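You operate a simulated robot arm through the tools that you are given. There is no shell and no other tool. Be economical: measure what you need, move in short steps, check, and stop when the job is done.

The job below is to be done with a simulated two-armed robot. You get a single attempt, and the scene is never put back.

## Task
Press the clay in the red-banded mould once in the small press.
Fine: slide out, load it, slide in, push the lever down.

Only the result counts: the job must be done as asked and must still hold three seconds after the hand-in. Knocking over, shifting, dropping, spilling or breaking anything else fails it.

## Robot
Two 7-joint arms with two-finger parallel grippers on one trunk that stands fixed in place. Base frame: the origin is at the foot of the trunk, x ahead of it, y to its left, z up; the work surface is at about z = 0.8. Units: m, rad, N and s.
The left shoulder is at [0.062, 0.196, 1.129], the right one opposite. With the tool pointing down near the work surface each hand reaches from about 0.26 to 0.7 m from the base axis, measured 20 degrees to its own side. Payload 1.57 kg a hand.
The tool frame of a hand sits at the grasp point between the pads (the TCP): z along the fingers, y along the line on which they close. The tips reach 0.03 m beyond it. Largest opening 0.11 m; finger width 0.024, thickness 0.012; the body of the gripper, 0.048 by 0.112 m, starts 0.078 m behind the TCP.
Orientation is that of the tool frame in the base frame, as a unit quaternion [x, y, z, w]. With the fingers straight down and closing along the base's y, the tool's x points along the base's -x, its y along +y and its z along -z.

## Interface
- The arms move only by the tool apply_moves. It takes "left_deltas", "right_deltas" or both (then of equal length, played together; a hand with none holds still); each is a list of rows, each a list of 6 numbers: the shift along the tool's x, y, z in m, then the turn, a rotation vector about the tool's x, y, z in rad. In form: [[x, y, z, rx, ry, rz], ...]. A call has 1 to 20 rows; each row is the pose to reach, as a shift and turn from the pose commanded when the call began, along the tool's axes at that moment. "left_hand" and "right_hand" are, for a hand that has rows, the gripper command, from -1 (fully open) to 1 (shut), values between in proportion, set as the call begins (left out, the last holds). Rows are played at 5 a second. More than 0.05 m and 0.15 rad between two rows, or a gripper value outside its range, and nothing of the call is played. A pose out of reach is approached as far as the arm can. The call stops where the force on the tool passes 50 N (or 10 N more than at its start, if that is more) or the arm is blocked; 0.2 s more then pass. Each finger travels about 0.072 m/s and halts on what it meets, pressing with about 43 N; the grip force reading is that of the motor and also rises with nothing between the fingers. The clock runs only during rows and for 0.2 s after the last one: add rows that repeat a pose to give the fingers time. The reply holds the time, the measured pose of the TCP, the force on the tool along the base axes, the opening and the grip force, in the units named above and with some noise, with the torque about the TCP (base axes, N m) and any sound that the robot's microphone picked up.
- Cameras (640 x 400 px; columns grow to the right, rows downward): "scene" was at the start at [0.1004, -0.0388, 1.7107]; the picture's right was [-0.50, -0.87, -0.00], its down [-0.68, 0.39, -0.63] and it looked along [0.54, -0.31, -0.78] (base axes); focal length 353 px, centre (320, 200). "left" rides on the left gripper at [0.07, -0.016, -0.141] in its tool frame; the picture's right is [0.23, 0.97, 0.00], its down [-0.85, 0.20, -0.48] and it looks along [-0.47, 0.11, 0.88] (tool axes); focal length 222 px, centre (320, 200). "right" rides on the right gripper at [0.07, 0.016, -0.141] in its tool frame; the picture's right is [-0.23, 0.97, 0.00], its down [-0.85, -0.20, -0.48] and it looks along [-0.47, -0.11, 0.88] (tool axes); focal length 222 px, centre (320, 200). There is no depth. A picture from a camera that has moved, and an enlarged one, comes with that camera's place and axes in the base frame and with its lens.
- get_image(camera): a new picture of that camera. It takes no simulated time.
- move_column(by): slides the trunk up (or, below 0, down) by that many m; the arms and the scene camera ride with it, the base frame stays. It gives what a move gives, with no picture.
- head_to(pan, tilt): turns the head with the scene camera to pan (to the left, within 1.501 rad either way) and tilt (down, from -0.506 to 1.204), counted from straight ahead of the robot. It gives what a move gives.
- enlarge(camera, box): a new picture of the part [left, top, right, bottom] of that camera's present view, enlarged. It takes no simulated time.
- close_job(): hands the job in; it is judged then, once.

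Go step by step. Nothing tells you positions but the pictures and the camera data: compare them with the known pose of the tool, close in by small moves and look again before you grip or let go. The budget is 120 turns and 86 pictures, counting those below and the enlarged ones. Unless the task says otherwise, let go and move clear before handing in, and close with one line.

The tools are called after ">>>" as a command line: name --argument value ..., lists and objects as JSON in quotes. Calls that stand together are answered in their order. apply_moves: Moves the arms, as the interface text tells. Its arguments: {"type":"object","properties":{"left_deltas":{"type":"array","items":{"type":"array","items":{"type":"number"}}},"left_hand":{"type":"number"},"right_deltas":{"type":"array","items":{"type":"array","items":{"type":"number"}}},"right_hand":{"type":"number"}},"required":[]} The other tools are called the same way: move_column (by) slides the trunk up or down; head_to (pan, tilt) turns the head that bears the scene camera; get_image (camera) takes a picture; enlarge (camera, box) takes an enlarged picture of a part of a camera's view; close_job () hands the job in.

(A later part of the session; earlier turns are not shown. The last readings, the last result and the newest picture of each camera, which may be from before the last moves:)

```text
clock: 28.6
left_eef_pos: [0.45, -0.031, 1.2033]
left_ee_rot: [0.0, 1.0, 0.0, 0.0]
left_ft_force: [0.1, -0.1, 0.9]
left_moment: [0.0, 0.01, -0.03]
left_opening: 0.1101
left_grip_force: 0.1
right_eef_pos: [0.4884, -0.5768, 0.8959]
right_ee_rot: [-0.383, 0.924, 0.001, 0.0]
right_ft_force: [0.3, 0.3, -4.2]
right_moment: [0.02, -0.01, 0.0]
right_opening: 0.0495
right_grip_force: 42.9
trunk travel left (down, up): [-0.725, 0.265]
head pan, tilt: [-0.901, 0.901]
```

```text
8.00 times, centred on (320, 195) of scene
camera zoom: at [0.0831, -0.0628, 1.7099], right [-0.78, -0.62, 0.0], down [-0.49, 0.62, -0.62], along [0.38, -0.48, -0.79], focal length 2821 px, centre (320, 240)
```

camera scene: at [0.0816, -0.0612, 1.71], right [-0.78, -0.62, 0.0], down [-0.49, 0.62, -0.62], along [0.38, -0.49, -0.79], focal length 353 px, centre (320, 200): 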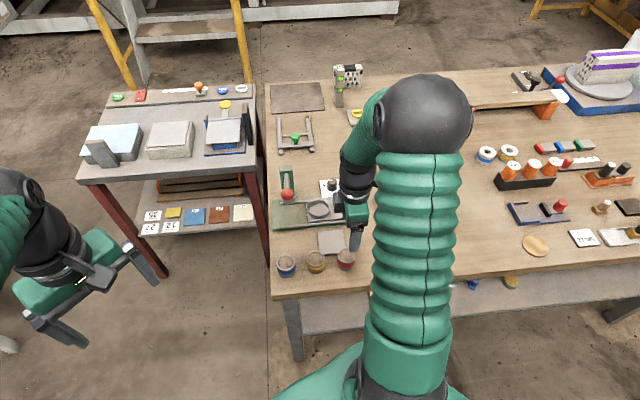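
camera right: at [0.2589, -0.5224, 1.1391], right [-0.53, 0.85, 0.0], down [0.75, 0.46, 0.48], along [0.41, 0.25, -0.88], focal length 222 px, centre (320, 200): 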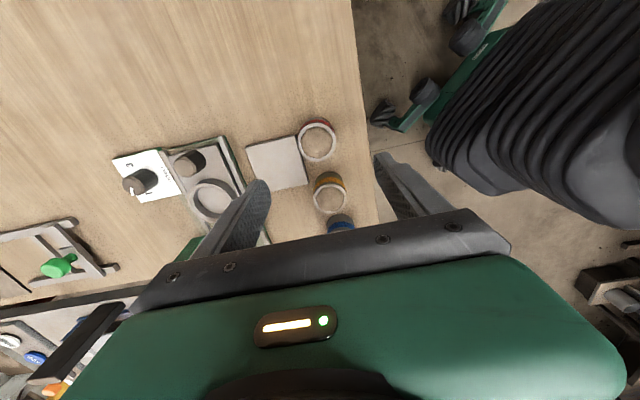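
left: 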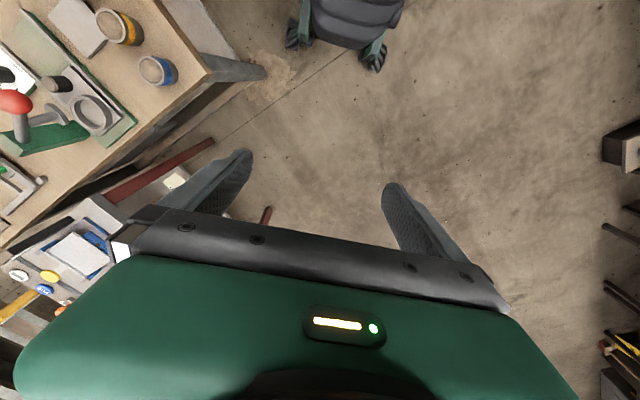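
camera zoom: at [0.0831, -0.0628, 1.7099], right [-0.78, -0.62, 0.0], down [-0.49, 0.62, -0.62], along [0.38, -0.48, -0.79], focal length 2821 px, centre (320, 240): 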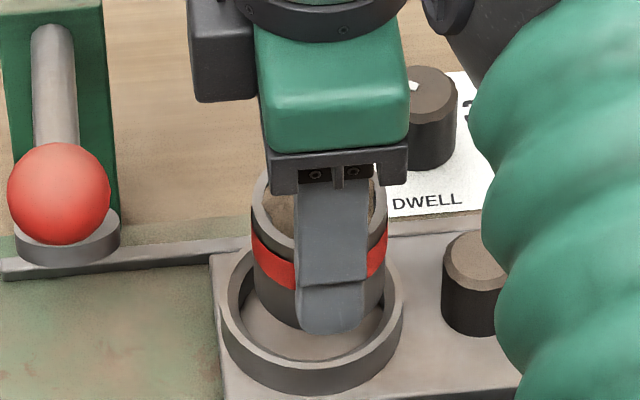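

Small residual offset (about 2–3 mm). I correct and lower into the ring in small steps, watching the force.

>>> apply_moves --right_deltas '[[-0.002, -0.003, 0.0, 0, 0, 0], [-0.002, -0.003, 0.005, 0, 0, 0], [-0.002, -0.003, 0.01, 0, 0, 0], [-0.002, -0.003, 0.01, 0, 0, 0]]'

>>> enlarge --camera "right" --box '[260, 120, 380, 220]'

>>> enlarge --camera "scene" --box '[295, 170, 345, 220]'

```text
clock: 29.6
left_eef_pos: [0.448, -0.0309, 1.2021]
left_ee_rot: [0.0, 1.0, 0.0, 0.0]
left_ft_force: [-0.5, 0.3, -0.4]
left_moment: [0.01, -0.01, 0.02]
left_opening: 0.1097
left_grip_force: 0.1
right_eef_pos: [0.4932, -0.578, 0.8859]
right_ee_rot: [-0.382, 0.924, 0.001, 0.0]
right_ft_force: [0.9, -0.6, -4.1]
right_moment: [-0.02, 0.0, 0.02]
right_opening: 0.0492
right_grip_force: 43.3
trunk travel left (down, up): [-0.725, 0.265]
head pan, tilt: [-0.901, 0.901]
```

```text
4.00 times, centred on (320, 170) of right
camera zoom: at [0.4318, -0.6152, 1.0278], right [-0.53, 0.85, 0.0], down [0.75, 0.46, 0.48], along [0.41, 0.25, -0.88], focal length 888 px, centre (320, 320)
```

zoom: 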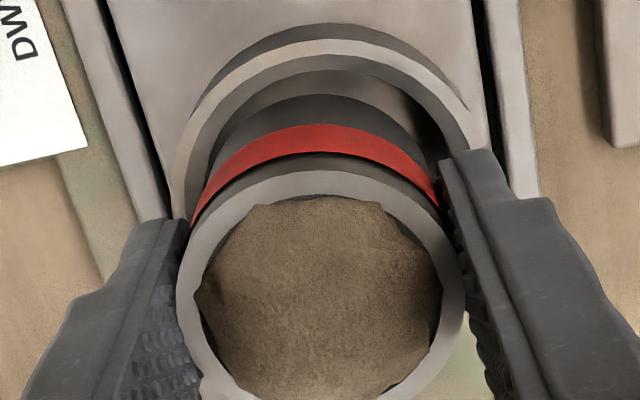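

```text
8.00 times, centred on (320, 195) of scene
camera zoom: at [0.0831, -0.0628, 1.7099], right [-0.78, -0.62, 0.0], down [-0.49, 0.62, -0.62], along [0.38, -0.48, -0.79], focal length 2821 px, centre (320, 240)
```

zoom: 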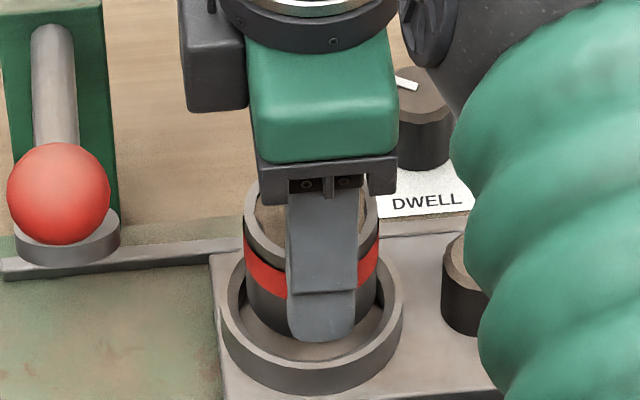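

Alignment now looks within 1–2 mm. I continue lowering in small steps.

>>> apply_moves --right_deltas '[[0.0, 0.001, 0.005, 0, 0, 0], [0.0, 0.001, 0.01, 0, 0, 0], [0.0, 0.001, 0.014, 0, 0, 0], [0.0, 0.001, 0.014, 0, 0, 0]]'

>>> enlarge --camera "right" --box '[260, 120, 380, 220]'

>>> enlarge --camera "scene" --box '[295, 170, 345, 220]'

```text
clock: 30.6
left_eef_pos: [0.4476, -0.0304, 1.2018]
left_ee_rot: [-0.001, 1.0, 0.0, 0.0]
left_ft_force: [-0.1, 0.5, 0.3]
left_moment: [-0.01, 0.03, -0.01]
left_opening: 0.1099
left_grip_force: 0.0
right_eef_pos: [0.4913, -0.5781, 0.8709]
right_ee_rot: [-0.383, 0.924, 0.0, 0.0]
right_ft_force: [0.2, -0.2, -2.8]
right_moment: [-0.01, -0.04, -0.01]
right_opening: 0.0494
right_grip_force: 42.7
trunk travel left (down, up): [-0.725, 0.265]
head pan, tilt: [-0.901, 0.901]
```

```text
4.00 times, centred on (320, 170) of right
camera zoom: at [0.431, -0.6154, 1.0139], right [-0.53, 0.85, 0.0], down [0.75, 0.46, 0.48], along [0.41, 0.25, -0.88], focal length 888 px, centre (320, 320)
```

zoom: 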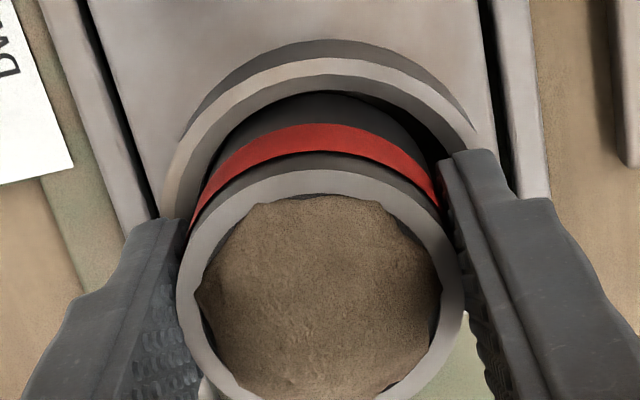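

```text
8.00 times, centred on (320, 195) of scene
camera zoom: at [0.0827, -0.0624, 1.7099], right [-0.78, -0.62, 0.0], down [-0.49, 0.62, -0.62], along [0.38, -0.48, -0.79], focal length 2821 px, centre (320, 240)
```

zoom: 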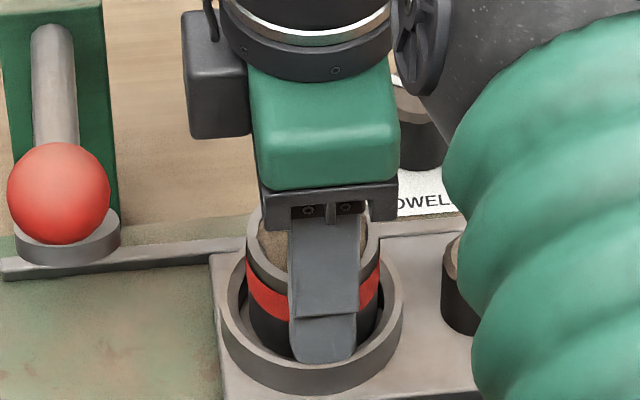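

The cup bottom is inside the ring now. I lower further in 2 mm steps until contact.

>>> apply_moves --right_deltas '[[0.0, 0.0, 0.002, 0, 0, 0], [0.0, 0.0, 0.004, 0, 0, 0], [0.0, 0.0, 0.004, 0, 0, 0]]'

```text
clock: 31.4
left_eef_pos: [0.4471, -0.0295, 1.2047]
left_ee_rot: [0.0, 1.0, 0.0, 0.0]
left_ft_force: [0.2, -0.2, -0.2]
left_moment: [-0.01, 0.01, 0.01]
left_opening: 0.1099
left_grip_force: 0.1
right_eef_pos: [0.4919, -0.5778, 0.872]
right_ee_rot: [-0.384, 0.924, -0.003, 0.002]
right_ft_force: [4.8, -6.0, 21.0]
right_moment: [0.48, 0.48, 0.0]
right_opening: 0.0496
right_grip_force: 42.9
trunk travel left (down, up): [-0.725, 0.265]
head pan, tilt: [-0.901, 0.901]
```

The finger tip has landed on the ring wall, with the cup bottom already ~1 cm inside the ring. I relieve the force and open a little so it settles the last few mm.

>>> apply_moves --right_deltas '[[0.0, 0.0, -0.003, 0, 0, 0], [0.0, 0.0, -0.003, 0, 0, 0]]'

>>> apply_moves --right_deltas '[[0.0, 0.0, 0, 0, 0, 0], [0.0, 0.0, 0, 0, 0, 0], [0.0, 0.0, 0, 0, 0, 0]]' --right_hand -0.1

>>> enlarge --camera "right" --box '[260, 120, 380, 220]'

>>> enlarge --camera "scene" --box '[295, 170, 345, 220]'

```text
clock: 32.0
left_eef_pos: [0.4491, -0.0306, 1.2023]
left_ee_rot: [-0.001, 1.0, 0.0, 0.001]
left_ft_force: [-0.1, -0.4, -0.1]
left_moment: [-0.02, 0.01, 0.03]
left_opening: 0.1101
left_grip_force: 0.1
right_eef_pos: [0.4927, -0.578, 0.8722]
right_ee_rot: [-0.382, 0.924, 0.0, 0.0]
right_ft_force: [7.6, -8.0, 12.4]
right_moment: [0.01, 0.03, 0.02]
right_opening: 0.0493
right_grip_force: 42.7
trunk travel left (down, up): [-0.725, 0.265]
head pan, tilt: [-0.901, 0.901]
```

```text
clock: 32.9
left_eef_pos: [0.4466, -0.0298, 1.2032]
left_ee_rot: [0.0, 1.0, -0.001, 0.001]
left_ft_force: [0.3, 0.0, -0.1]
left_moment: [0.02, -0.04, 0.02]
left_opening: 0.11
left_grip_force: 0.1
right_eef_pos: [0.4881, -0.5758, 0.8717]
right_ee_rot: [-0.382, 0.924, 0.002, 0.0]
right_ft_force: [-1.0, -1.6, 7.5]
right_moment: [-0.25, -0.21, -0.05]
right_opening: 0.0598
right_grip_force: 0.2
trunk travel left (down, up): [-0.725, 0.265]
head pan, tilt: [-0.901, 0.901]
```

```text
4.00 times, centred on (320, 170) of right
camera zoom: at [0.4282, -0.6121, 1.0141], right [-0.53, 0.85, 0.0], down [0.75, 0.46, 0.48], along [0.4, 0.26, -0.88], focal length 888 px, centre (320, 320)
```

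zoom: 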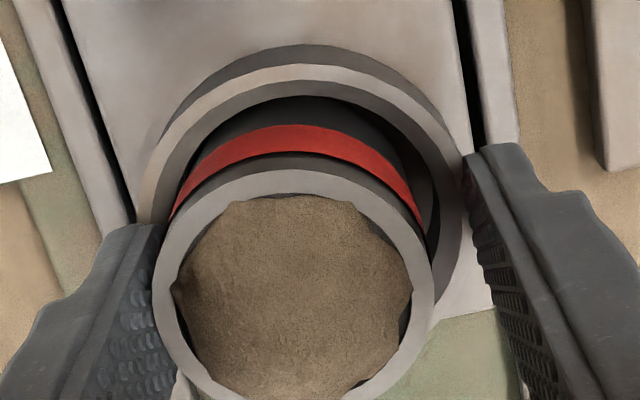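

```text
8.00 times, centred on (320, 195) of scene
camera zoom: at [0.0794, -0.0597, 1.7104], right [-0.78, -0.62, 0.0], down [-0.49, 0.61, -0.62], along [0.39, -0.49, -0.78], focal length 2821 px, centre (320, 240)
```

zoom: 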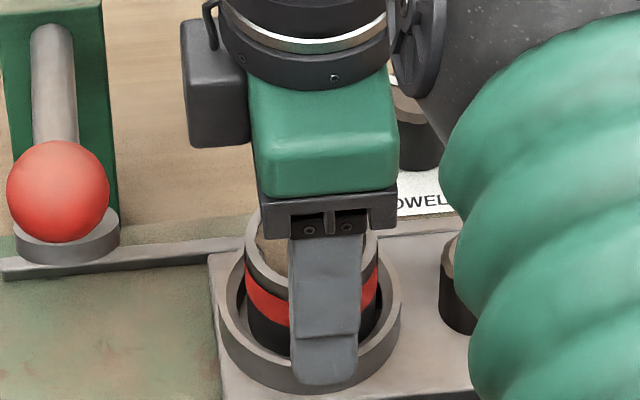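

The cup seems in the ring; I raise the hand straight up and check how it sits.

>>> apply_moves --right_deltas '[[0.0, 0.0, -0.005, 0, 0, 0], [0.0, 0.0, -0.01, 0, 0, 0], [0.0, 0.0, -0.02, 0, 0, 0], [0.0, 0.0, -0.04, 0, 0, 0], [0.0, 0.0, -0.07, 0, 0, 0], [0.0, 0.0, -0.1, 0, 0, 0], [0.0, 0.0, -0.1, 0, 0, 0]]'

>>> enlarge --camera "right" --box '[260, 80, 380, 180]'

>>> enlarge --camera "scene" --box '[295, 170, 345, 220]'

```text
clock: 34.5
left_eef_pos: [0.4497, -0.0309, 1.2031]
left_ee_rot: [-0.001, 1.0, 0.0, -0.001]
left_ft_force: [0.1, 0.7, -1.2]
left_moment: [0.01, 0.02, 0.01]
left_opening: 0.1099
left_grip_force: 0.0
right_eef_pos: [0.4909, -0.5773, 0.9713]
right_ee_rot: [-0.383, 0.924, 0.001, 0.0]
right_ft_force: [0.2, 0.1, 0.2]
right_moment: [0.0, 0.02, 0.02]
right_opening: 0.0607
right_grip_force: 0.2
trunk travel left (down, up): [-0.725, 0.265]
head pan, tilt: [-0.901, 0.901]
```

```text
4.00 times, centred on (320, 130) of right
camera zoom: at [0.4302, -0.6135, 1.1126], right [-0.53, 0.85, 0.0], down [0.75, 0.46, 0.48], along [0.41, 0.25, -0.88], focal length 888 px, centre (320, 480)
```

zoom: 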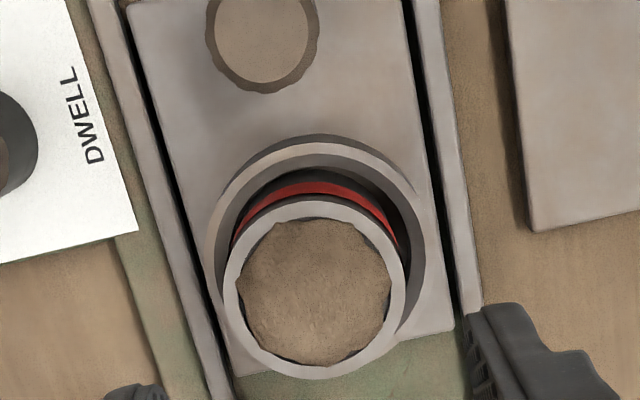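

```text
8.00 times, centred on (320, 195) of scene
camera zoom: at [0.0827, -0.0615, 1.71], right [-0.78, -0.62, 0.0], down [-0.49, 0.62, -0.62], along [0.38, -0.48, -0.79], focal length 2821 px, centre (320, 240)
```

zoom: 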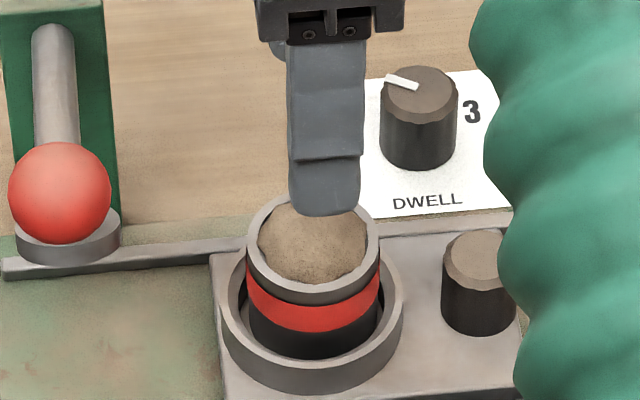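

The red cup stands level inside the ring. Next I go back over the knob to slide the carriage in.

>>> apply_moves --right_deltas '[[0.03, 0.0015, 0, 0, 0, 0], [0.058, 0.0015, 0.0, 0, 0, 0], [0.058, 0.0015, 0.03, 0, 0, 0], [0.058, 0.0015, 0.06, 0, 0, 0], [0.058, 0.0015, 0.085, 0, 0, 0], [0.058, 0.0015, 0.085, 0, 0, 0]]' --right_hand 0.1

>>> enlarge --camera "right" --box '[240, 100, 400, 260]'

```text
clock: 35.9
left_eef_pos: [0.4486, -0.0305, 1.203]
left_ee_rot: [0.0, 1.0, 0.0, 0.001]
left_ft_force: [-0.5, 0.1, 0.9]
left_moment: [0.03, 0.03, -0.01]
left_opening: 0.1096
left_grip_force: 0.0
right_eef_pos: [0.4497, -0.6187, 0.8833]
right_ee_rot: [-0.382, 0.924, 0.0, 0.001]
right_ft_force: [-0.6, -0.6, -0.1]
right_moment: [0.05, 0.02, 0.03]
right_opening: 0.0494
right_grip_force: 0.0
trunk travel left (down, up): [-0.725, 0.265]
head pan, tilt: [-0.901, 0.901]
```

```text
2.50 times, centred on (320, 180) of right
camera zoom: at [0.3882, -0.6547, 1.0257], right [-0.53, 0.85, 0.0], down [0.75, 0.46, 0.48], along [0.41, 0.25, -0.88], focal length 555 px, centre (320, 250)
```

zoom: 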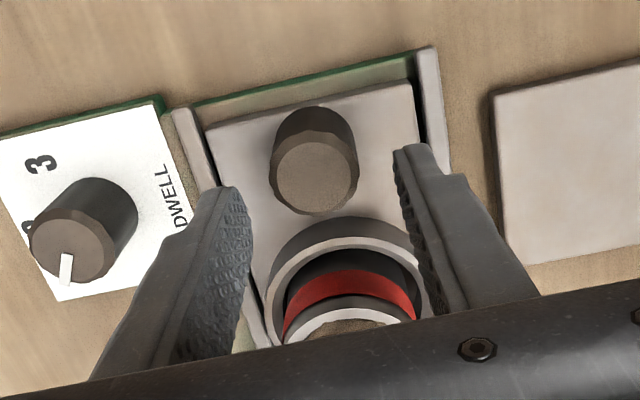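

Aligned on the knob. I lower and grip it.

>>> apply_moves --right_deltas '[[0, -0.001, 0.014, 0, 0, 0], [0, -0.001, 0.027, 0, 0, 0], [0, -0.001, 0.027, 0, 0, 0]]'

>>> apply_moves --right_deltas '[[0, 0, 0, 0, 0, 0], [0, 0, 0, 0, 0, 0], [0, 0, 0, 0, 0, 0]]' --right_hand 1.0

```text
clock: 36.6
left_eef_pos: [0.4487, -0.031, 1.2026]
left_ee_rot: [0.0, 1.0, -0.001, 0.0]
left_ft_force: [0.3, 0.1, 0.9]
left_moment: [0.02, 0.0, -0.02]
left_opening: 0.11
left_grip_force: 0.1
right_eef_pos: [0.4492, -0.6176, 0.8596]
right_ee_rot: [-0.382, 0.924, 0.0, 0.0]
right_ft_force: [0.7, -0.1, -0.8]
right_moment: [-0.03, 0.03, -0.02]
right_opening: 0.0494
right_grip_force: 0.1
trunk travel left (down, up): [-0.725, 0.265]
head pan, tilt: [-0.901, 0.901]
```

```text
clock: 37.5
left_eef_pos: [0.4496, -0.0307, 1.2026]
left_ee_rot: [0.0, 1.0, 0.0, 0.001]
left_ft_force: [1.1, -0.7, -0.5]
left_moment: [-0.03, -0.02, 0.0]
left_opening: 0.1099
left_grip_force: 0.1
right_eef_pos: [0.4498, -0.6187, 0.8583]
right_ee_rot: [-0.382, 0.924, 0.0, -0.001]
right_ft_force: [-0.4, 0.8, 0.9]
right_moment: [-0.43, -0.23, -0.03]
right_opening: 0.0298
right_grip_force: 38.9
trunk travel left (down, up): [-0.725, 0.265]
head pan, tilt: [-0.901, 0.901]
```

Gripped. I slide inward slowly, first 0.05 m, and check the cup against the ram.

>>> apply_moves --right_deltas '[[-0.004, 0, 0, 0, 0, 0], [-0.01, 0, 0, 0, 0, 0], [-0.018, 0, 0, 0, 0, 0], [-0.026, 0, 0, 0, 0, 0], [-0.034, 0, 0, 0, 0, 0], [-0.042, 0, 0, 0, 0, 0], [-0.048, 0, 0, 0, 0, 0], [-0.048, 0, 0, 0, 0, 0]]'

>>> enlarge --camera "scene" --box '[275, 165, 335, 225]'

>>> enlarge --camera "left" --box '[0, 0, 200, 200]'

```text
clock: 39.2
left_eef_pos: [0.448, -0.0294, 1.2033]
left_ee_rot: [0.001, 1.0, 0.0, -0.001]
left_ft_force: [0.9, 0.7, 0.0]
left_moment: [0.0, -0.02, -0.02]
left_opening: 0.1101
left_grip_force: 0.1
right_eef_pos: [0.4837, -0.5847, 0.8585]
right_ee_rot: [-0.383, 0.924, -0.001, -0.001]
right_ft_force: [0.5, -0.4, 0.3]
right_moment: [-0.47, -0.24, 0.0]
right_opening: 0.0296
right_grip_force: 39.2
trunk travel left (down, up): [-0.725, 0.265]
head pan, tilt: [-0.901, 0.901]
```

```text
6.67 times, centred on (305, 195) of scene
camera zoom: at [0.0822, -0.0616, 1.71], right [-0.78, -0.62, 0.0], down [-0.49, 0.62, -0.62], along [0.38, -0.48, -0.79], focal length 2351 px, centre (420, 233)
```

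zoom: 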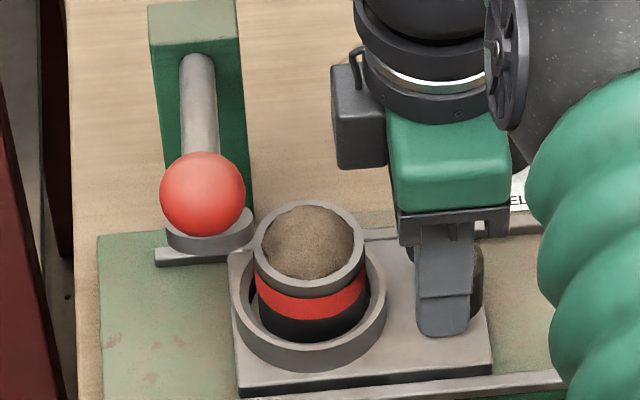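

```text
2.00 times, centred on (100, 100) of left
camera zoom: at [0.3783, -0.0475, 1.3437], right [-0.23, 0.97, 0.0], down [0.86, 0.2, 0.48], along [0.47, 0.11, -0.88], focal length 444 px, centre (760, 400)
```

zoom: 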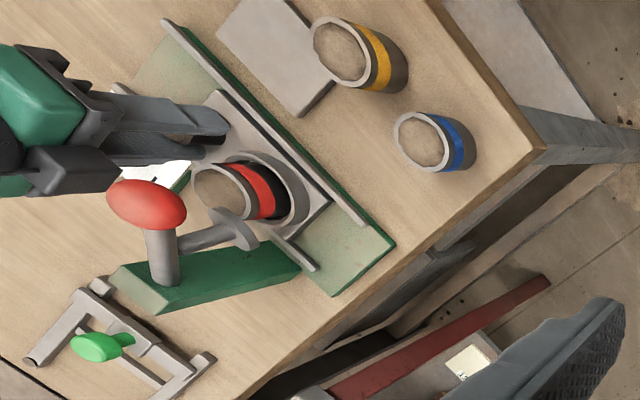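

The ram disc is at z≈0.90, above the cup's rim (~0.86), so it clears. I push in the remaining 0.043 m to the stop.

>>> apply_moves --right_deltas '[[-0.006, 0, 0, 0, 0, 0], [-0.013, 0, 0, 0, 0, 0], [-0.02, 0, 0, 0, 0, 0], [-0.027, 0, 0, 0, 0, 0], [-0.034, 0, 0, 0, 0, 0], [-0.04, 0, 0, 0, 0, 0], [-0.044, 0, 0, 0, 0, 0], [-0.044, 0, 0, 0, 0, 0]]'

>>> enlarge --camera "scene" --box '[275, 165, 335, 225]'

>>> enlarge --camera "left" --box '[0, 0, 200, 200]'

```text
clock: 41.0
left_eef_pos: [0.4475, -0.0316, 1.2022]
left_ee_rot: [0.0, 1.0, 0.0, 0.0]
left_ft_force: [1.0, 0.1, 0.0]
left_moment: [0.0, 0.03, 0.0]
left_opening: 0.1099
left_grip_force: 0.1
right_eef_pos: [0.5124, -0.5532, 0.8592]
right_ee_rot: [-0.383, 0.924, 0.0, -0.002]
right_ft_force: [-17.0, 3.0, -7.4]
right_moment: [-0.44, 0.07, -0.19]
right_opening: 0.0295
right_grip_force: 38.8
trunk travel left (down, up): [-0.725, 0.265]
head pan, tilt: [-0.901, 0.901]
```

```text
6.67 times, centred on (305, 195) of scene
camera zoom: at [0.0792, -0.0619, 1.7101], right [-0.78, -0.62, 0.0], down [-0.49, 0.62, -0.62], along [0.39, -0.48, -0.79], focal length 2351 px, centre (420, 233)
```

zoom: 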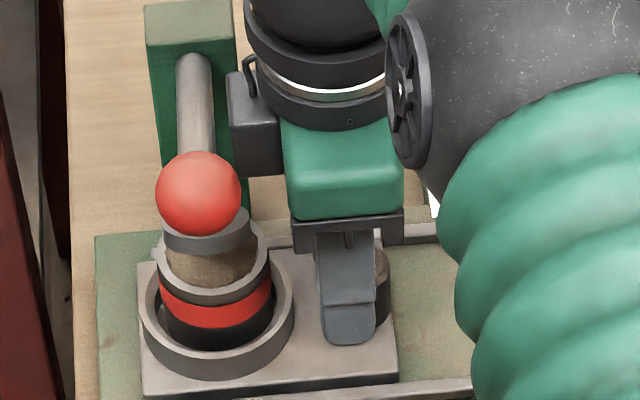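

```text
2.00 times, centred on (100, 100) of left
camera zoom: at [0.3765, -0.0482, 1.3442], right [-0.23, 0.97, 0.0], down [0.85, 0.2, 0.48], along [0.47, 0.11, -0.88], focal length 444 px, centre (760, 400)
```

zoom: 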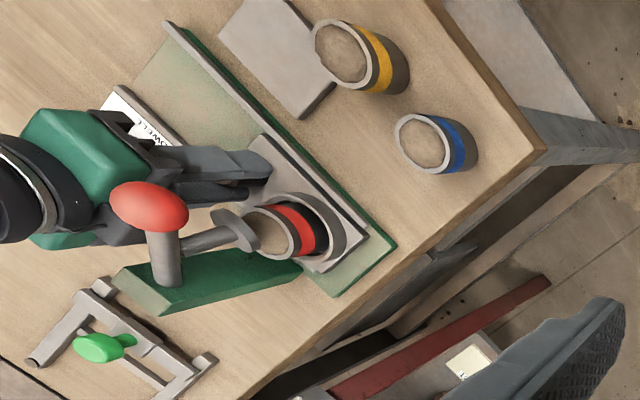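

The carriage is back at its home stop with the red cup under the ram. I release the knob and back away.

>>> apply_moves --right_deltas '[[0.002, 0, 0, 0, 0, 0], [0.002, 0, 0, 0, 0, 0], [0.002, 0, -0.015, 0, 0, 0], [0.002, 0, -0.03, 0, 0, 0], [0.02, 0, -0.05, 0, 0, 0], [0.04, 0, -0.09, 0, 0, 0], [0.06, 0, -0.13, 0, 0, 0], [0.06, 0, -0.17, 0, 0, 0], [0.06, 0, -0.17, 0, 0, 0]]' --right_hand 0.15

>>> enlarge --camera "scene" --box '[265, 155, 345, 235]'

>>> enlarge --camera "left" --box '[0, 0, 200, 200]'

>>> get_image --camera "right"

```text
clock: 43.0
left_eef_pos: [0.4495, -0.0309, 1.202]
left_ee_rot: [0.0, 1.0, 0.0, 0.0]
left_ft_force: [0.1, -0.2, 0.2]
left_moment: [0.0, -0.01, 0.0]
left_opening: 0.1101
left_grip_force: 0.1
right_eef_pos: [0.4714, -0.5956, 1.0308]
right_ee_rot: [-0.383, 0.924, 0.0, 0.0]
right_ft_force: [-0.2, 0.4, 1.0]
right_moment: [-0.01, 0.01, -0.01]
right_opening: 0.0468
right_grip_force: 0.0
trunk travel left (down, up): [-0.725, 0.265]
head pan, tilt: [-0.901, 0.901]
```

```text
5.00 times, centred on (305, 195) of scene
camera zoom: at [0.0822, -0.0609, 1.71], right [-0.78, -0.62, 0.0], down [-0.49, 0.62, -0.62], along [0.38, -0.49, -0.79], focal length 1763 px, centre (395, 225)
```

zoom: 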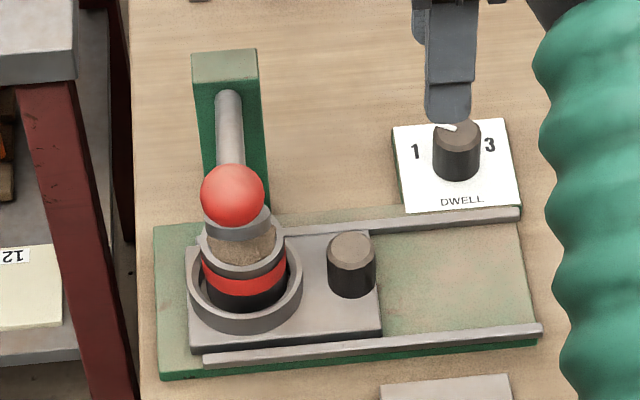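

```text
2.00 times, centred on (100, 100) of left
camera zoom: at [0.3786, -0.0473, 1.3436], right [-0.23, 0.97, 0.0], down [0.86, 0.2, 0.48], along [0.47, 0.11, -0.88], focal length 444 px, centre (760, 400)
```

zoom: 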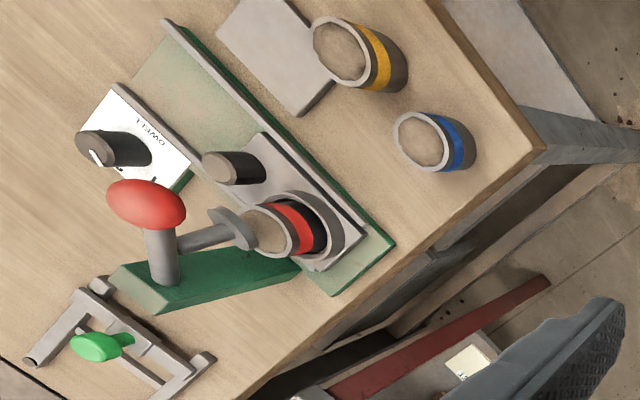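

```text
33 pictures are left
camera right: at [0.4107, -0.6329, 1.1737], right [-0.53, 0.85, 0.0], down [0.75, 0.46, 0.48], along [0.41, 0.25, -0.88], focal length 222 px, centre (320, 200)
```

right: 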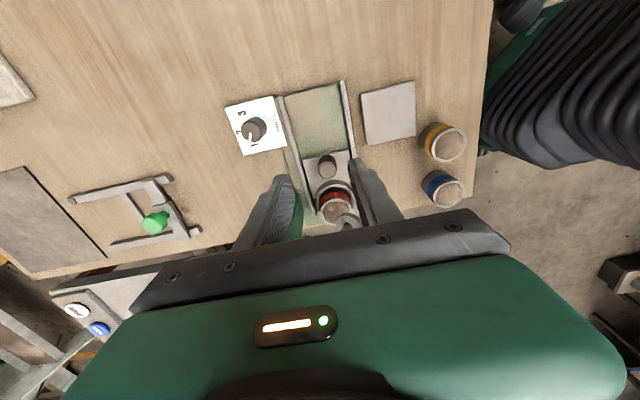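

All set: cup under the ram, lever raised (ball ≈ (0.507, -0.465, 0.995), pivot ≈ (0.611, -0.577, 0.91)). I rise, turn the hand 90° so the fingers straddle the lever, and move over the ball.

>>> apply_moves --right_deltas '[[0, 0, -0.035, 0, 0, 0.13], [0, 0, -0.07, 0, 0, 0.26], [-0.01, 0.006, -0.07, 0, 0, 0.39], [-0.022, 0.013, -0.07, 0, 0, 0.52], [-0.034, 0.02, -0.07, 0, 0, 0.65], [-0.046, 0.027, -0.07, 0, 0, 0.78], [-0.058, 0.034, -0.07, 0, 0, 0.91], [-0.07, 0.041, -0.07, 0, 0, 1.04], [-0.082, 0.048, -0.07, 0, 0, 1.17], [-0.094, 0.055, -0.07, 0, 0, 1.3], [-0.106, 0.062, -0.07, 0, 0, 1.44], [-0.1175, 0.067, -0.07, 0, 0, 1.571], [-0.1175, 0.067, -0.07, 0, 0, 1.571]]' --right_hand 0.5

>>> get_image --camera "right"

>>> enlarge --camera "scene" --box '[250, 130, 370, 250]'

```text
clock: 45.9
left_eef_pos: [0.449, -0.0306, 1.2025]
left_ee_rot: [0.0, 1.0, 0.0, 0.0]
left_ft_force: [0.6, 0.0, -0.5]
left_moment: [-0.02, -0.02, 0.01]
left_opening: 0.1102
left_grip_force: 0.0
right_eef_pos: [0.5093, -0.4646, 1.1]
right_ee_rot: [0.384, 0.923, -0.001, 0.0]
right_ft_force: [-1.1, 0.4, 0.2]
right_moment: [0.02, -0.01, 0.02]
right_opening: 0.0277
right_grip_force: 0.1
trunk travel left (down, up): [-0.725, 0.265]
head pan, tilt: [-0.901, 0.901]
```

```text
32 pictures are left
camera right: at [0.471, -0.4027, 1.2423], right [0.85, 0.53, 0.0], down [0.46, -0.75, 0.48], along [0.25, -0.41, -0.88], focal length 222 px, centre (320, 200)
```

right: 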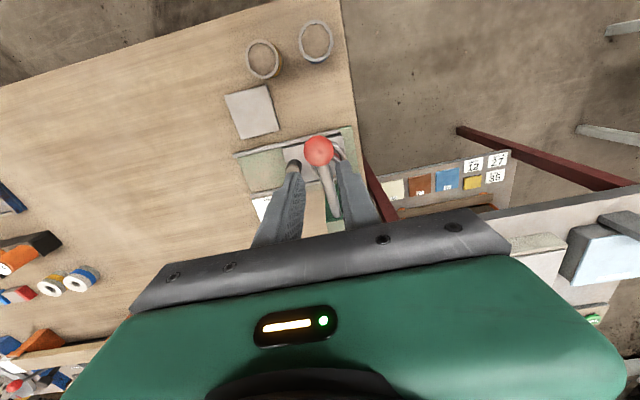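

```text
3.33 times, centred on (310, 190) of scene
camera zoom: at [0.0822, -0.0606, 1.71], right [-0.78, -0.62, 0.0], down [-0.49, 0.62, -0.62], along [0.38, -0.49, -0.79], focal length 1176 px, centre (353, 233)
```

zoom: 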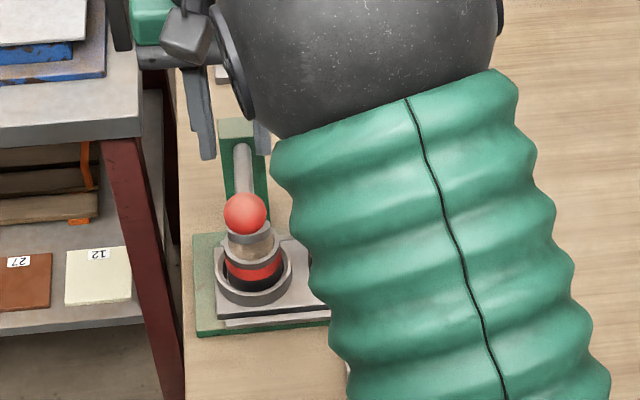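

The ball is right under the TCP. I narrow the opening a bit (smaller than the ball) so that the tips cradle it, and lower to just above.

>>> apply_moves --right_deltas '[[0, 0, 0.02, 0, 0, 0], [0, 0, 0.04, 0, 0, 0], [0, 0, 0.052, 0, 0, 0], [0, 0, 0.052, 0, 0, 0]]' --right_hand 0.62

>>> enlarge --camera "right" --box '[260, 120, 380, 220]'

>>> enlarge --camera "left" --box '[0, 0, 200, 200]'

```text
clock: 46.9
left_eef_pos: [0.4491, -0.0302, 1.2027]
left_ee_rot: [0.0, 1.0, 0.0, -0.001]
left_ft_force: [0.4, 0.0, 0.4]
left_moment: [0.02, -0.02, 0.01]
left_opening: 0.1098
left_grip_force: 0.0
right_eef_pos: [0.5087, -0.4652, 1.0489]
right_ee_rot: [0.383, 0.924, 0.0, 0.0]
right_ft_force: [0.1, 0.1, 0.6]
right_moment: [0.01, 0.0, 0.0]
right_opening: 0.0213
right_grip_force: 0.1
trunk travel left (down, up): [-0.725, 0.265]
head pan, tilt: [-0.901, 0.901]
```

```text
4.00 times, centred on (320, 170) of right
camera zoom: at [0.471, -0.4035, 1.1907], right [0.85, 0.53, 0.0], down [0.46, -0.75, 0.48], along [0.25, -0.41, -0.88], focal length 888 px, centre (320, 320)
```

zoom: 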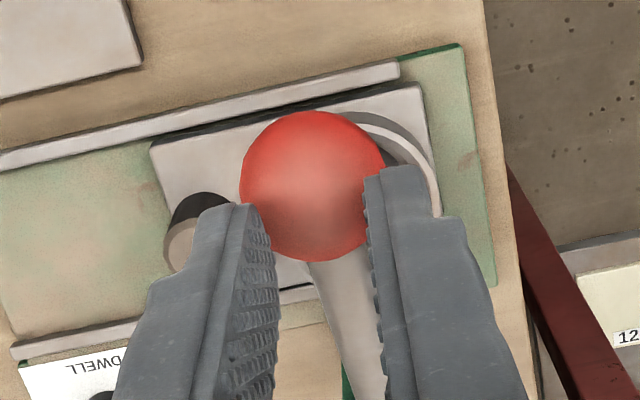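

```text
2.00 times, centred on (100, 100) of left
camera zoom: at [0.3782, -0.0475, 1.3437], right [-0.23, 0.97, 0.0], down [0.86, 0.2, 0.48], along [0.47, 0.11, -0.88], focal length 444 px, centre (760, 400)
```

zoom: 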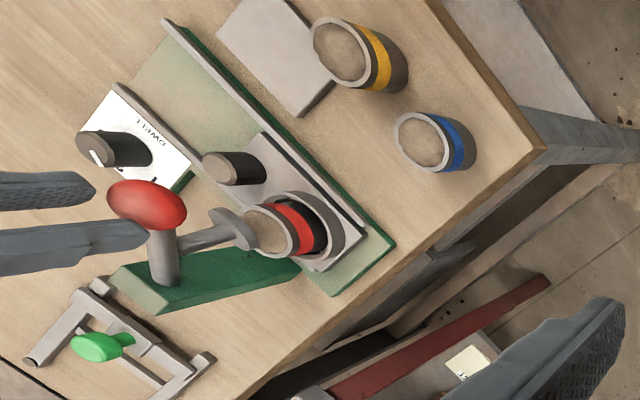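

Aligned. I begin pushing the lever down along its arc, in gentle steps.

>>> apply_moves --right_deltas '[[0, -0.001, 0.008, 0, 0, 0], [0.002, -0.001, 0.015, 0, 0, 0], [0.005, -0.001, 0.022, 0, 0, 0], [0.008, -0.001, 0.029, 0, 0, 0], [0.008, -0.001, 0.029, 0, 0, 0]]'

>>> enlarge --camera "left" --box '[0, 0, 200, 200]'

```text
clock: 48.0
left_eef_pos: [0.4485, -0.03, 1.2026]
left_ee_rot: [0.0, 1.0, 0.0, 0.0]
left_ft_force: [0.9, -0.1, 0.4]
left_moment: [0.06, -0.02, 0.02]
left_opening: 0.1101
left_grip_force: 0.2
right_eef_pos: [0.5019, -0.4595, 1.0201]
right_ee_rot: [0.383, 0.924, 0.0, 0.0]
right_ft_force: [0.7, 1.3, 1.1]
right_moment: [0.04, -0.03, 0.01]
right_opening: 0.0215
right_grip_force: 0.2
trunk travel left (down, up): [-0.725, 0.265]
head pan, tilt: [-0.901, 0.901]
```

```text
2.00 times, centred on (100, 100) of left
camera zoom: at [0.3781, -0.0473, 1.3438], right [-0.23, 0.97, 0.0], down [0.86, 0.2, 0.48], along [0.47, 0.11, -0.88], focal length 444 px, centre (760, 400)
```

zoom: 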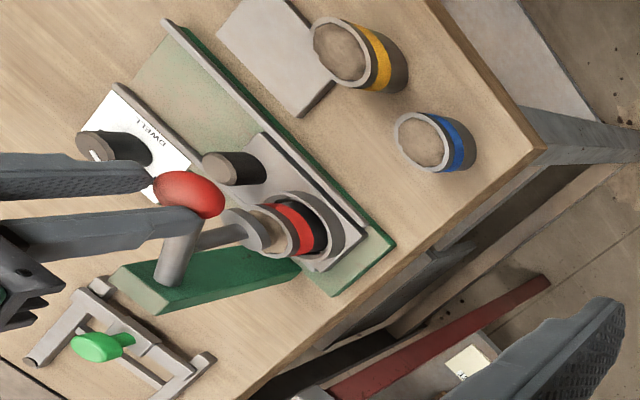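

The lever follows easily with the fingers cradling the ball. I keep pushing down and watch for the force to build.

>>> apply_moves --right_deltas '[[0.002, 0, 0.006, 0, 0, 0], [0.004, 0, 0.012, 0, 0, 0], [0.006, 0, 0.018, 0, 0, 0], [0.0075, 0, 0.024, 0, 0, 0], [0.0075, 0, 0.024, 0, 0, 0]]'

>>> enlarge --camera "left" --box '[0, 0, 200, 200]'

>>> enlarge --camera "right" --box '[260, 120, 380, 220]'

```text
clock: 49.2
left_eef_pos: [0.4492, -0.0303, 1.2029]
left_ee_rot: [0.0, 1.0, 0.0, 0.0]
left_ft_force: [0.3, 0.7, -0.2]
left_moment: [0.02, -0.01, -0.02]
left_opening: 0.1099
left_grip_force: 0.0
right_eef_pos: [0.497, -0.4552, 0.9947]
right_ee_rot: [0.383, 0.924, 0.001, -0.001]
right_ft_force: [1.2, 0.9, 4.3]
right_moment: [0.04, -0.03, 0.03]
right_opening: 0.0217
right_grip_force: 0.3
trunk travel left (down, up): [-0.725, 0.265]
head pan, tilt: [-0.901, 0.901]
```

```text
2.00 times, centred on (100, 100) of left
camera zoom: at [0.3781, -0.0473, 1.3438], right [-0.23, 0.97, 0.0], down [0.86, 0.2, 0.48], along [0.47, 0.11, -0.88], focal length 444 px, centre (760, 400)
```

zoom: 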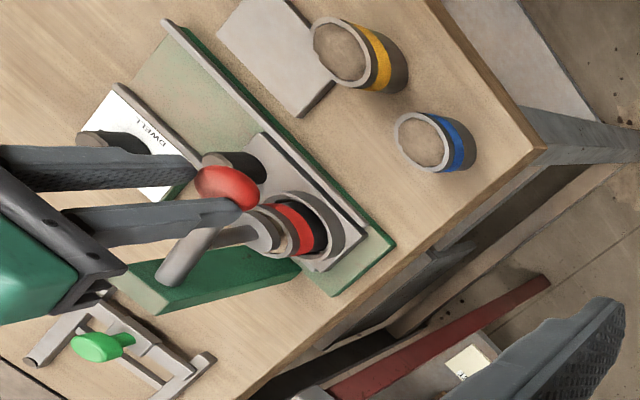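

```text
4.00 times, centred on (320, 170) of right
camera zoom: at [0.459, -0.3929, 1.1366], right [0.85, 0.53, 0.0], down [0.46, -0.75, 0.48], along [0.25, -0.41, -0.88], focal length 888 px, centre (320, 320)
```

zoom: 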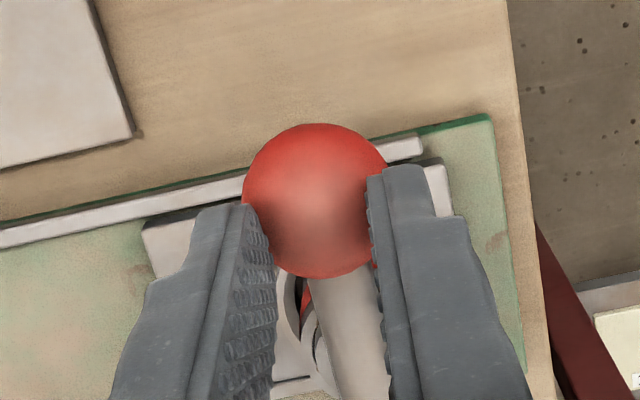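

Still well seated; force is starting to build. I continue in 4 mm steps.

>>> apply_moves --right_deltas '[[0.001, 0, 0.004, 0, 0, 0], [0.0015, 0, 0.008, 0, 0, 0], [0.002, 0, 0.012, 0, 0, 0], [0.002, 0, 0.012, 0, 0, 0]]'

>>> enlarge --camera "left" --box '[50, 50, 170, 150]'

```text
clock: 50.2
left_eef_pos: [0.4482, -0.03, 1.2029]
left_ee_rot: [0.0, 1.0, -0.001, 0.0]
left_ft_force: [0.2, 0.2, -0.4]
left_moment: [0.02, -0.02, 0.04]
left_opening: 0.1101
left_grip_force: 0.0
right_eef_pos: [0.4955, -0.453, 0.9818]
right_ee_rot: [0.383, 0.924, 0.0, 0.0]
right_ft_force: [-0.8, 1.2, 3.9]
right_moment: [0.05, 0.03, -0.03]
right_opening: 0.0227
right_grip_force: 0.2
trunk travel left (down, up): [-0.725, 0.265]
head pan, tilt: [-0.901, 0.901]
```

```text
4.00 times, centred on (110, 100) of left
camera zoom: at [0.3778, -0.0471, 1.3439], right [-0.23, 0.97, 0.0], down [0.85, 0.2, 0.48], along [0.47, 0.11, -0.88], focal length 888 px, centre (1160, 600)
```

zoom: 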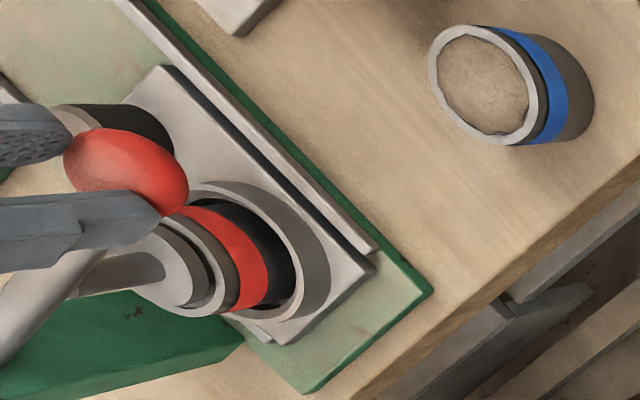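

The ram disc is just at the mould's rim. I push on.

>>> apply_moves --right_deltas '[[0.0005, 0, 0.003, 0, 0, 0], [0.0005, 0, 0.006, 0, 0, 0], [0.001, 0, 0.009, 0, 0, 0], [0.001, 0, 0.012, 0, 0, 0], [0.001, 0, 0.012, 0, 0, 0]]'

>>> enlarge --camera "left" --box '[50, 50, 170, 150]'

```text
clock: 51.5
left_eef_pos: [0.4462, -0.0281, 1.2041]
left_ee_rot: [0.0, 1.0, 0.0, 0.0]
left_ft_force: [-0.5, 0.6, -0.8]
left_moment: [-0.03, -0.01, 0.02]
left_opening: 0.11
left_grip_force: 0.0
right_eef_pos: [0.4935, -0.4512, 0.9738]
right_ee_rot: [0.382, 0.924, -0.002, 0.003]
right_ft_force: [4.2, -3.0, 29.3]
right_moment: [-0.15, -0.12, -0.01]
right_opening: 0.0245
right_grip_force: 2.7
trunk travel left (down, up): [-0.725, 0.265]
head pan, tilt: [-0.901, 0.901]
```

```text
4.00 times, centred on (110, 100) of left
camera zoom: at [0.376, -0.0448, 1.345], right [-0.23, 0.97, 0.0], down [0.85, 0.2, 0.48], along [0.47, 0.11, -0.88], focal length 888 px, centre (1160, 600)
```

zoom: 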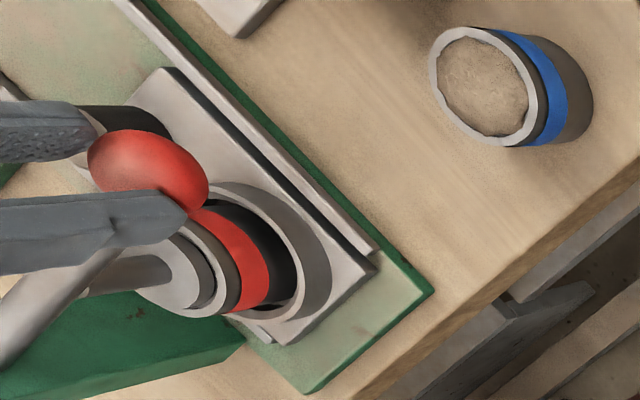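

Resistance now (29 N): the ram is on the clay. I press a little further and hold for a bit over two seconds.

>>> apply_moves --right_deltas '[[0.0, 0, 0.002, 0, 0, 0], [0.0, 0, 0.004, 0, 0, 0], [0.0, 0, 0.005, 0, 0, 0], [0.0, 0, 0.005, 0, 0, 0], [0.0, 0, 0.005, 0, 0, 0], [0.0, 0, 0.005, 0, 0, 0], [0.0, 0, 0.005, 0, 0, 0], [0.0, 0, 0.005, 0, 0, 0], [0.0, 0, 0.005, 0, 0, 0], [0.0, 0, 0.005, 0, 0, 0]]' --right_hand 0.66

>>> enlarge --camera "left" --box '[50, 50, 170, 150]'

```text
clock: 52.2
left_eef_pos: [0.4458, -0.027, 1.2043]
left_ee_rot: [0.0, 1.0, -0.002, 0.001]
left_ft_force: [0.1, 0.3, 0.0]
left_moment: [-0.01, 0.02, 0.02]
left_opening: 0.11
left_grip_force: 0.1
right_eef_pos: [0.4951, -0.4518, 0.9732]
right_ee_rot: [0.383, 0.924, -0.002, 0.007]
right_ft_force: [-7.8, 5.4, 27.0]
right_moment: [0.1, 0.31, -0.05]
right_opening: 0.0259
right_grip_force: 4.1
trunk travel left (down, up): [-0.725, 0.265]
head pan, tilt: [-0.901, 0.901]
stopped in row 3 (right hand): the force on the tool passed its limit at 51 N (the readings are from after the stop); the commanded pose is now the measured one
```

```text
4.00 times, centred on (110, 100) of left
camera zoom: at [0.3742, -0.0431, 1.3449], right [-0.23, 0.97, 0.0], down [0.85, 0.2, 0.48], along [0.47, 0.11, -0.88], focal length 888 px, centre (1160, 600)
```

zoom: 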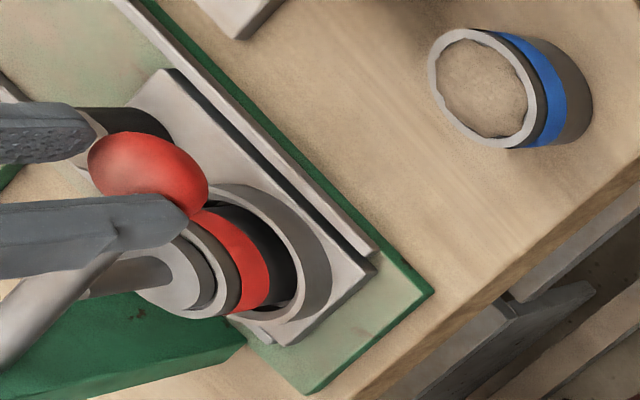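

The lever has met a firm stop. Before holding, I check whether the ram is in the mould or on its rim.

>>> enlarge --camera "scene" --box '[275, 165, 335, 225]'

>>> enlarge --camera "left" --box '[70, 85, 120, 135]'

>>> apply_moves --right_deltas '[[0, 0, 0.001, 0, 0, 0], [0, 0, 0.001, 0, 0, 0], [0, 0, 0.001, 0, 0, 0], [0, 0, 0.001, 0, 0, 0], [0, 0, 0.001, 0, 0, 0], [0, 0, 0.001, 0, 0, 0], [0, 0, 0.001, 0, 0, 0], [0, 0, 0.001, 0, 0, 0]]'

```text
6.67 times, centred on (305, 195) of scene
camera zoom: at [0.0748, -0.0536, 1.7104], right [-0.78, -0.62, 0.0], down [-0.49, 0.61, -0.62], along [0.39, -0.49, -0.78], focal length 2351 px, centre (420, 233)
```

zoom: 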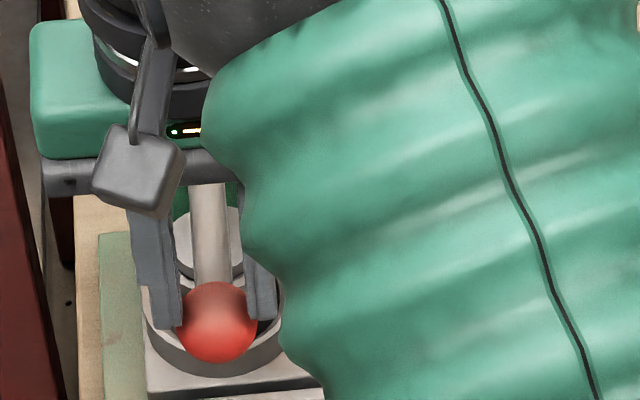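

```text
8.00 times, centred on (95, 110) of left
camera zoom: at [0.3742, -0.0431, 1.3449], right [-0.23, 0.97, 0.0], down [0.85, 0.2, 0.48], along [0.47, 0.11, -0.88], focal length 1777 px, centre (2120, 920)
```

zoom: 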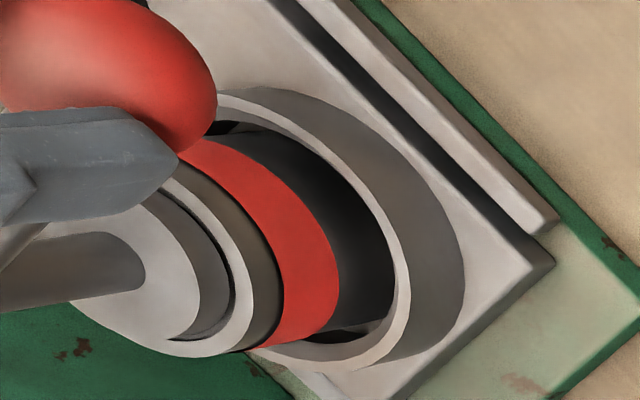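

```text
clock: 54.0
left_eef_pos: [0.4434, -0.026, 1.2046]
left_ee_rot: [0.0, 1.0, -0.002, 0.001]
left_ft_force: [0.2, 0.2, 0.1]
left_moment: [0.0, -0.02, 0.02]
left_opening: 0.1099
left_grip_force: 0.0
right_eef_pos: [0.4946, -0.4517, 0.9738]
right_ee_rot: [0.383, 0.924, -0.002, 0.008]
right_ft_force: [-3.1, -2.0, 40.8]
right_moment: [-0.27, 0.0, 0.02]
right_opening: 0.0259
right_grip_force: 4.3
trunk travel left (down, up): [-0.725, 0.265]
head pan, tilt: [-0.901, 0.901]
```

The ram is down on the mould with ~40 N. I hold a little longer so the hold exceeds any dwell setting, watching for any sound.

>>> apply_moves --right_deltas '[[0, 0, 0.0005, 0, 0, 0], [0, 0, 0.0005, 0, 0, 0], [0, 0, 0.0005, 0, 0, 0], [0, 0, 0.0005, 0, 0, 0], [0, 0, 0.0005, 0, 0, 0], [0, 0, 0.0005, 0, 0, 0]]'

```text
clock: 55.4
left_eef_pos: [0.4438, -0.0262, 1.206]
left_ee_rot: [-0.001, 1.0, -0.002, 0.001]
left_ft_force: [0.5, 0.2, -0.5]
left_moment: [0.05, 0.02, -0.01]
left_opening: 0.11
left_grip_force: 0.0
right_eef_pos: [0.4942, -0.4502, 0.9733]
right_ee_rot: [0.382, 0.924, -0.002, 0.009]
right_ft_force: [-1.4, -2.8, 43.5]
right_moment: [-0.31, 0.02, -0.07]
right_opening: 0.0261
right_grip_force: 3.6
trunk travel left (down, up): [-0.725, 0.265]
head pan, tilt: [-0.901, 0.901]
```

No sound. I look through the right camera between the fingers at the ram.

>>> enlarge --camera "right" --box '[280, 170, 360, 230]'

```text
6.67 times, centred on (320, 200) of right
camera zoom: at [0.4535, -0.388, 1.1143], right [0.85, 0.53, 0.01], down [0.46, -0.74, 0.49], along [0.27, -0.42, -0.87], focal length 1481 px, centre (320, 200)
```

zoom: 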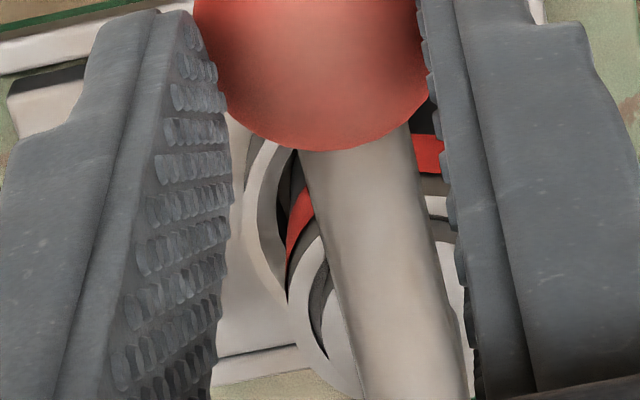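

The ram disc appears inside the mould rim. I let the lever up slowly along its arc.

>>> apply_moves --right_deltas '[[-0.0005, 0, -0.008, 0, 0, 0], [-0.002, 0, -0.016, 0, 0, 0], [-0.004, 0, -0.024, 0, 0, 0], [-0.007, 0, -0.032, 0, 0, 0], [-0.01, 0, -0.04, 0, 0, 0], [-0.013, 0, -0.048, 0, 0, 0], [-0.016, 0, -0.056, 0, 0, 0], [-0.019, 0, -0.066, 0, 0, 0], [-0.019, 0, -0.076, 0, 0, 0], [-0.019, 0, -0.106, 0, 0, 0], [-0.019, 0, -0.106, 0, 0, 0]]'

>>> enlarge --camera "left" --box '[50, 50, 170, 150]'

>>> enlarge --camera "scene" --box '[275, 165, 335, 225]'

```text
clock: 57.8
left_eef_pos: [0.4489, -0.0306, 1.2026]
left_ee_rot: [0.0, 1.0, 0.0, 0.0]
left_ft_force: [0.6, 1.0, -0.3]
left_moment: [-0.02, -0.01, 0.0]
left_opening: 0.11
left_grip_force: 0.1
right_eef_pos: [0.5097, -0.4678, 1.0749]
right_ee_rot: [0.382, 0.924, 0.001, 0.004]
right_ft_force: [0.0, -0.1, 0.3]
right_moment: [0.0, -0.02, -0.01]
right_opening: 0.0187
right_grip_force: 0.0
trunk travel left (down, up): [-0.725, 0.265]
head pan, tilt: [-0.901, 0.901]
```

```text
4.00 times, centred on (110, 100) of left
camera zoom: at [0.3786, -0.0473, 1.3437], right [-0.23, 0.97, 0.0], down [0.86, 0.2, 0.48], along [0.47, 0.11, -0.88], focal length 888 px, centre (1160, 600)
```

zoom: 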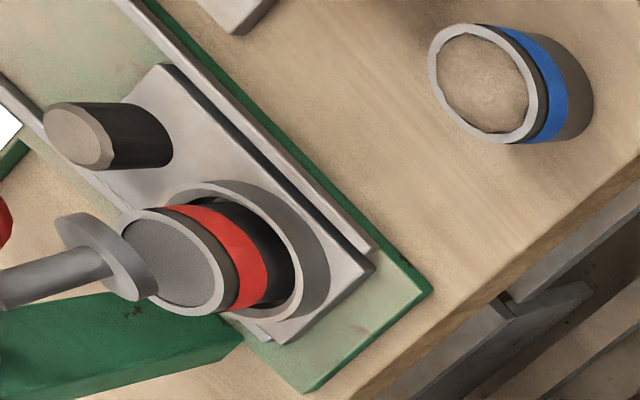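

```text
6.67 times, centred on (305, 195) of scene
camera zoom: at [0.0823, -0.0602, 1.71], right [-0.78, -0.62, 0.0], down [-0.49, 0.61, -0.62], along [0.38, -0.49, -0.79], focal length 2351 px, centre (420, 233)
```

zoom: 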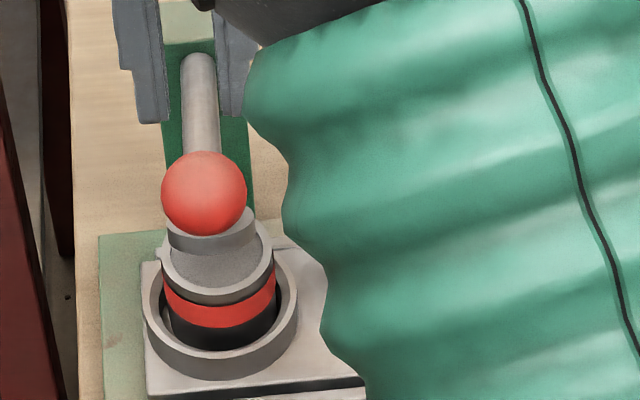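

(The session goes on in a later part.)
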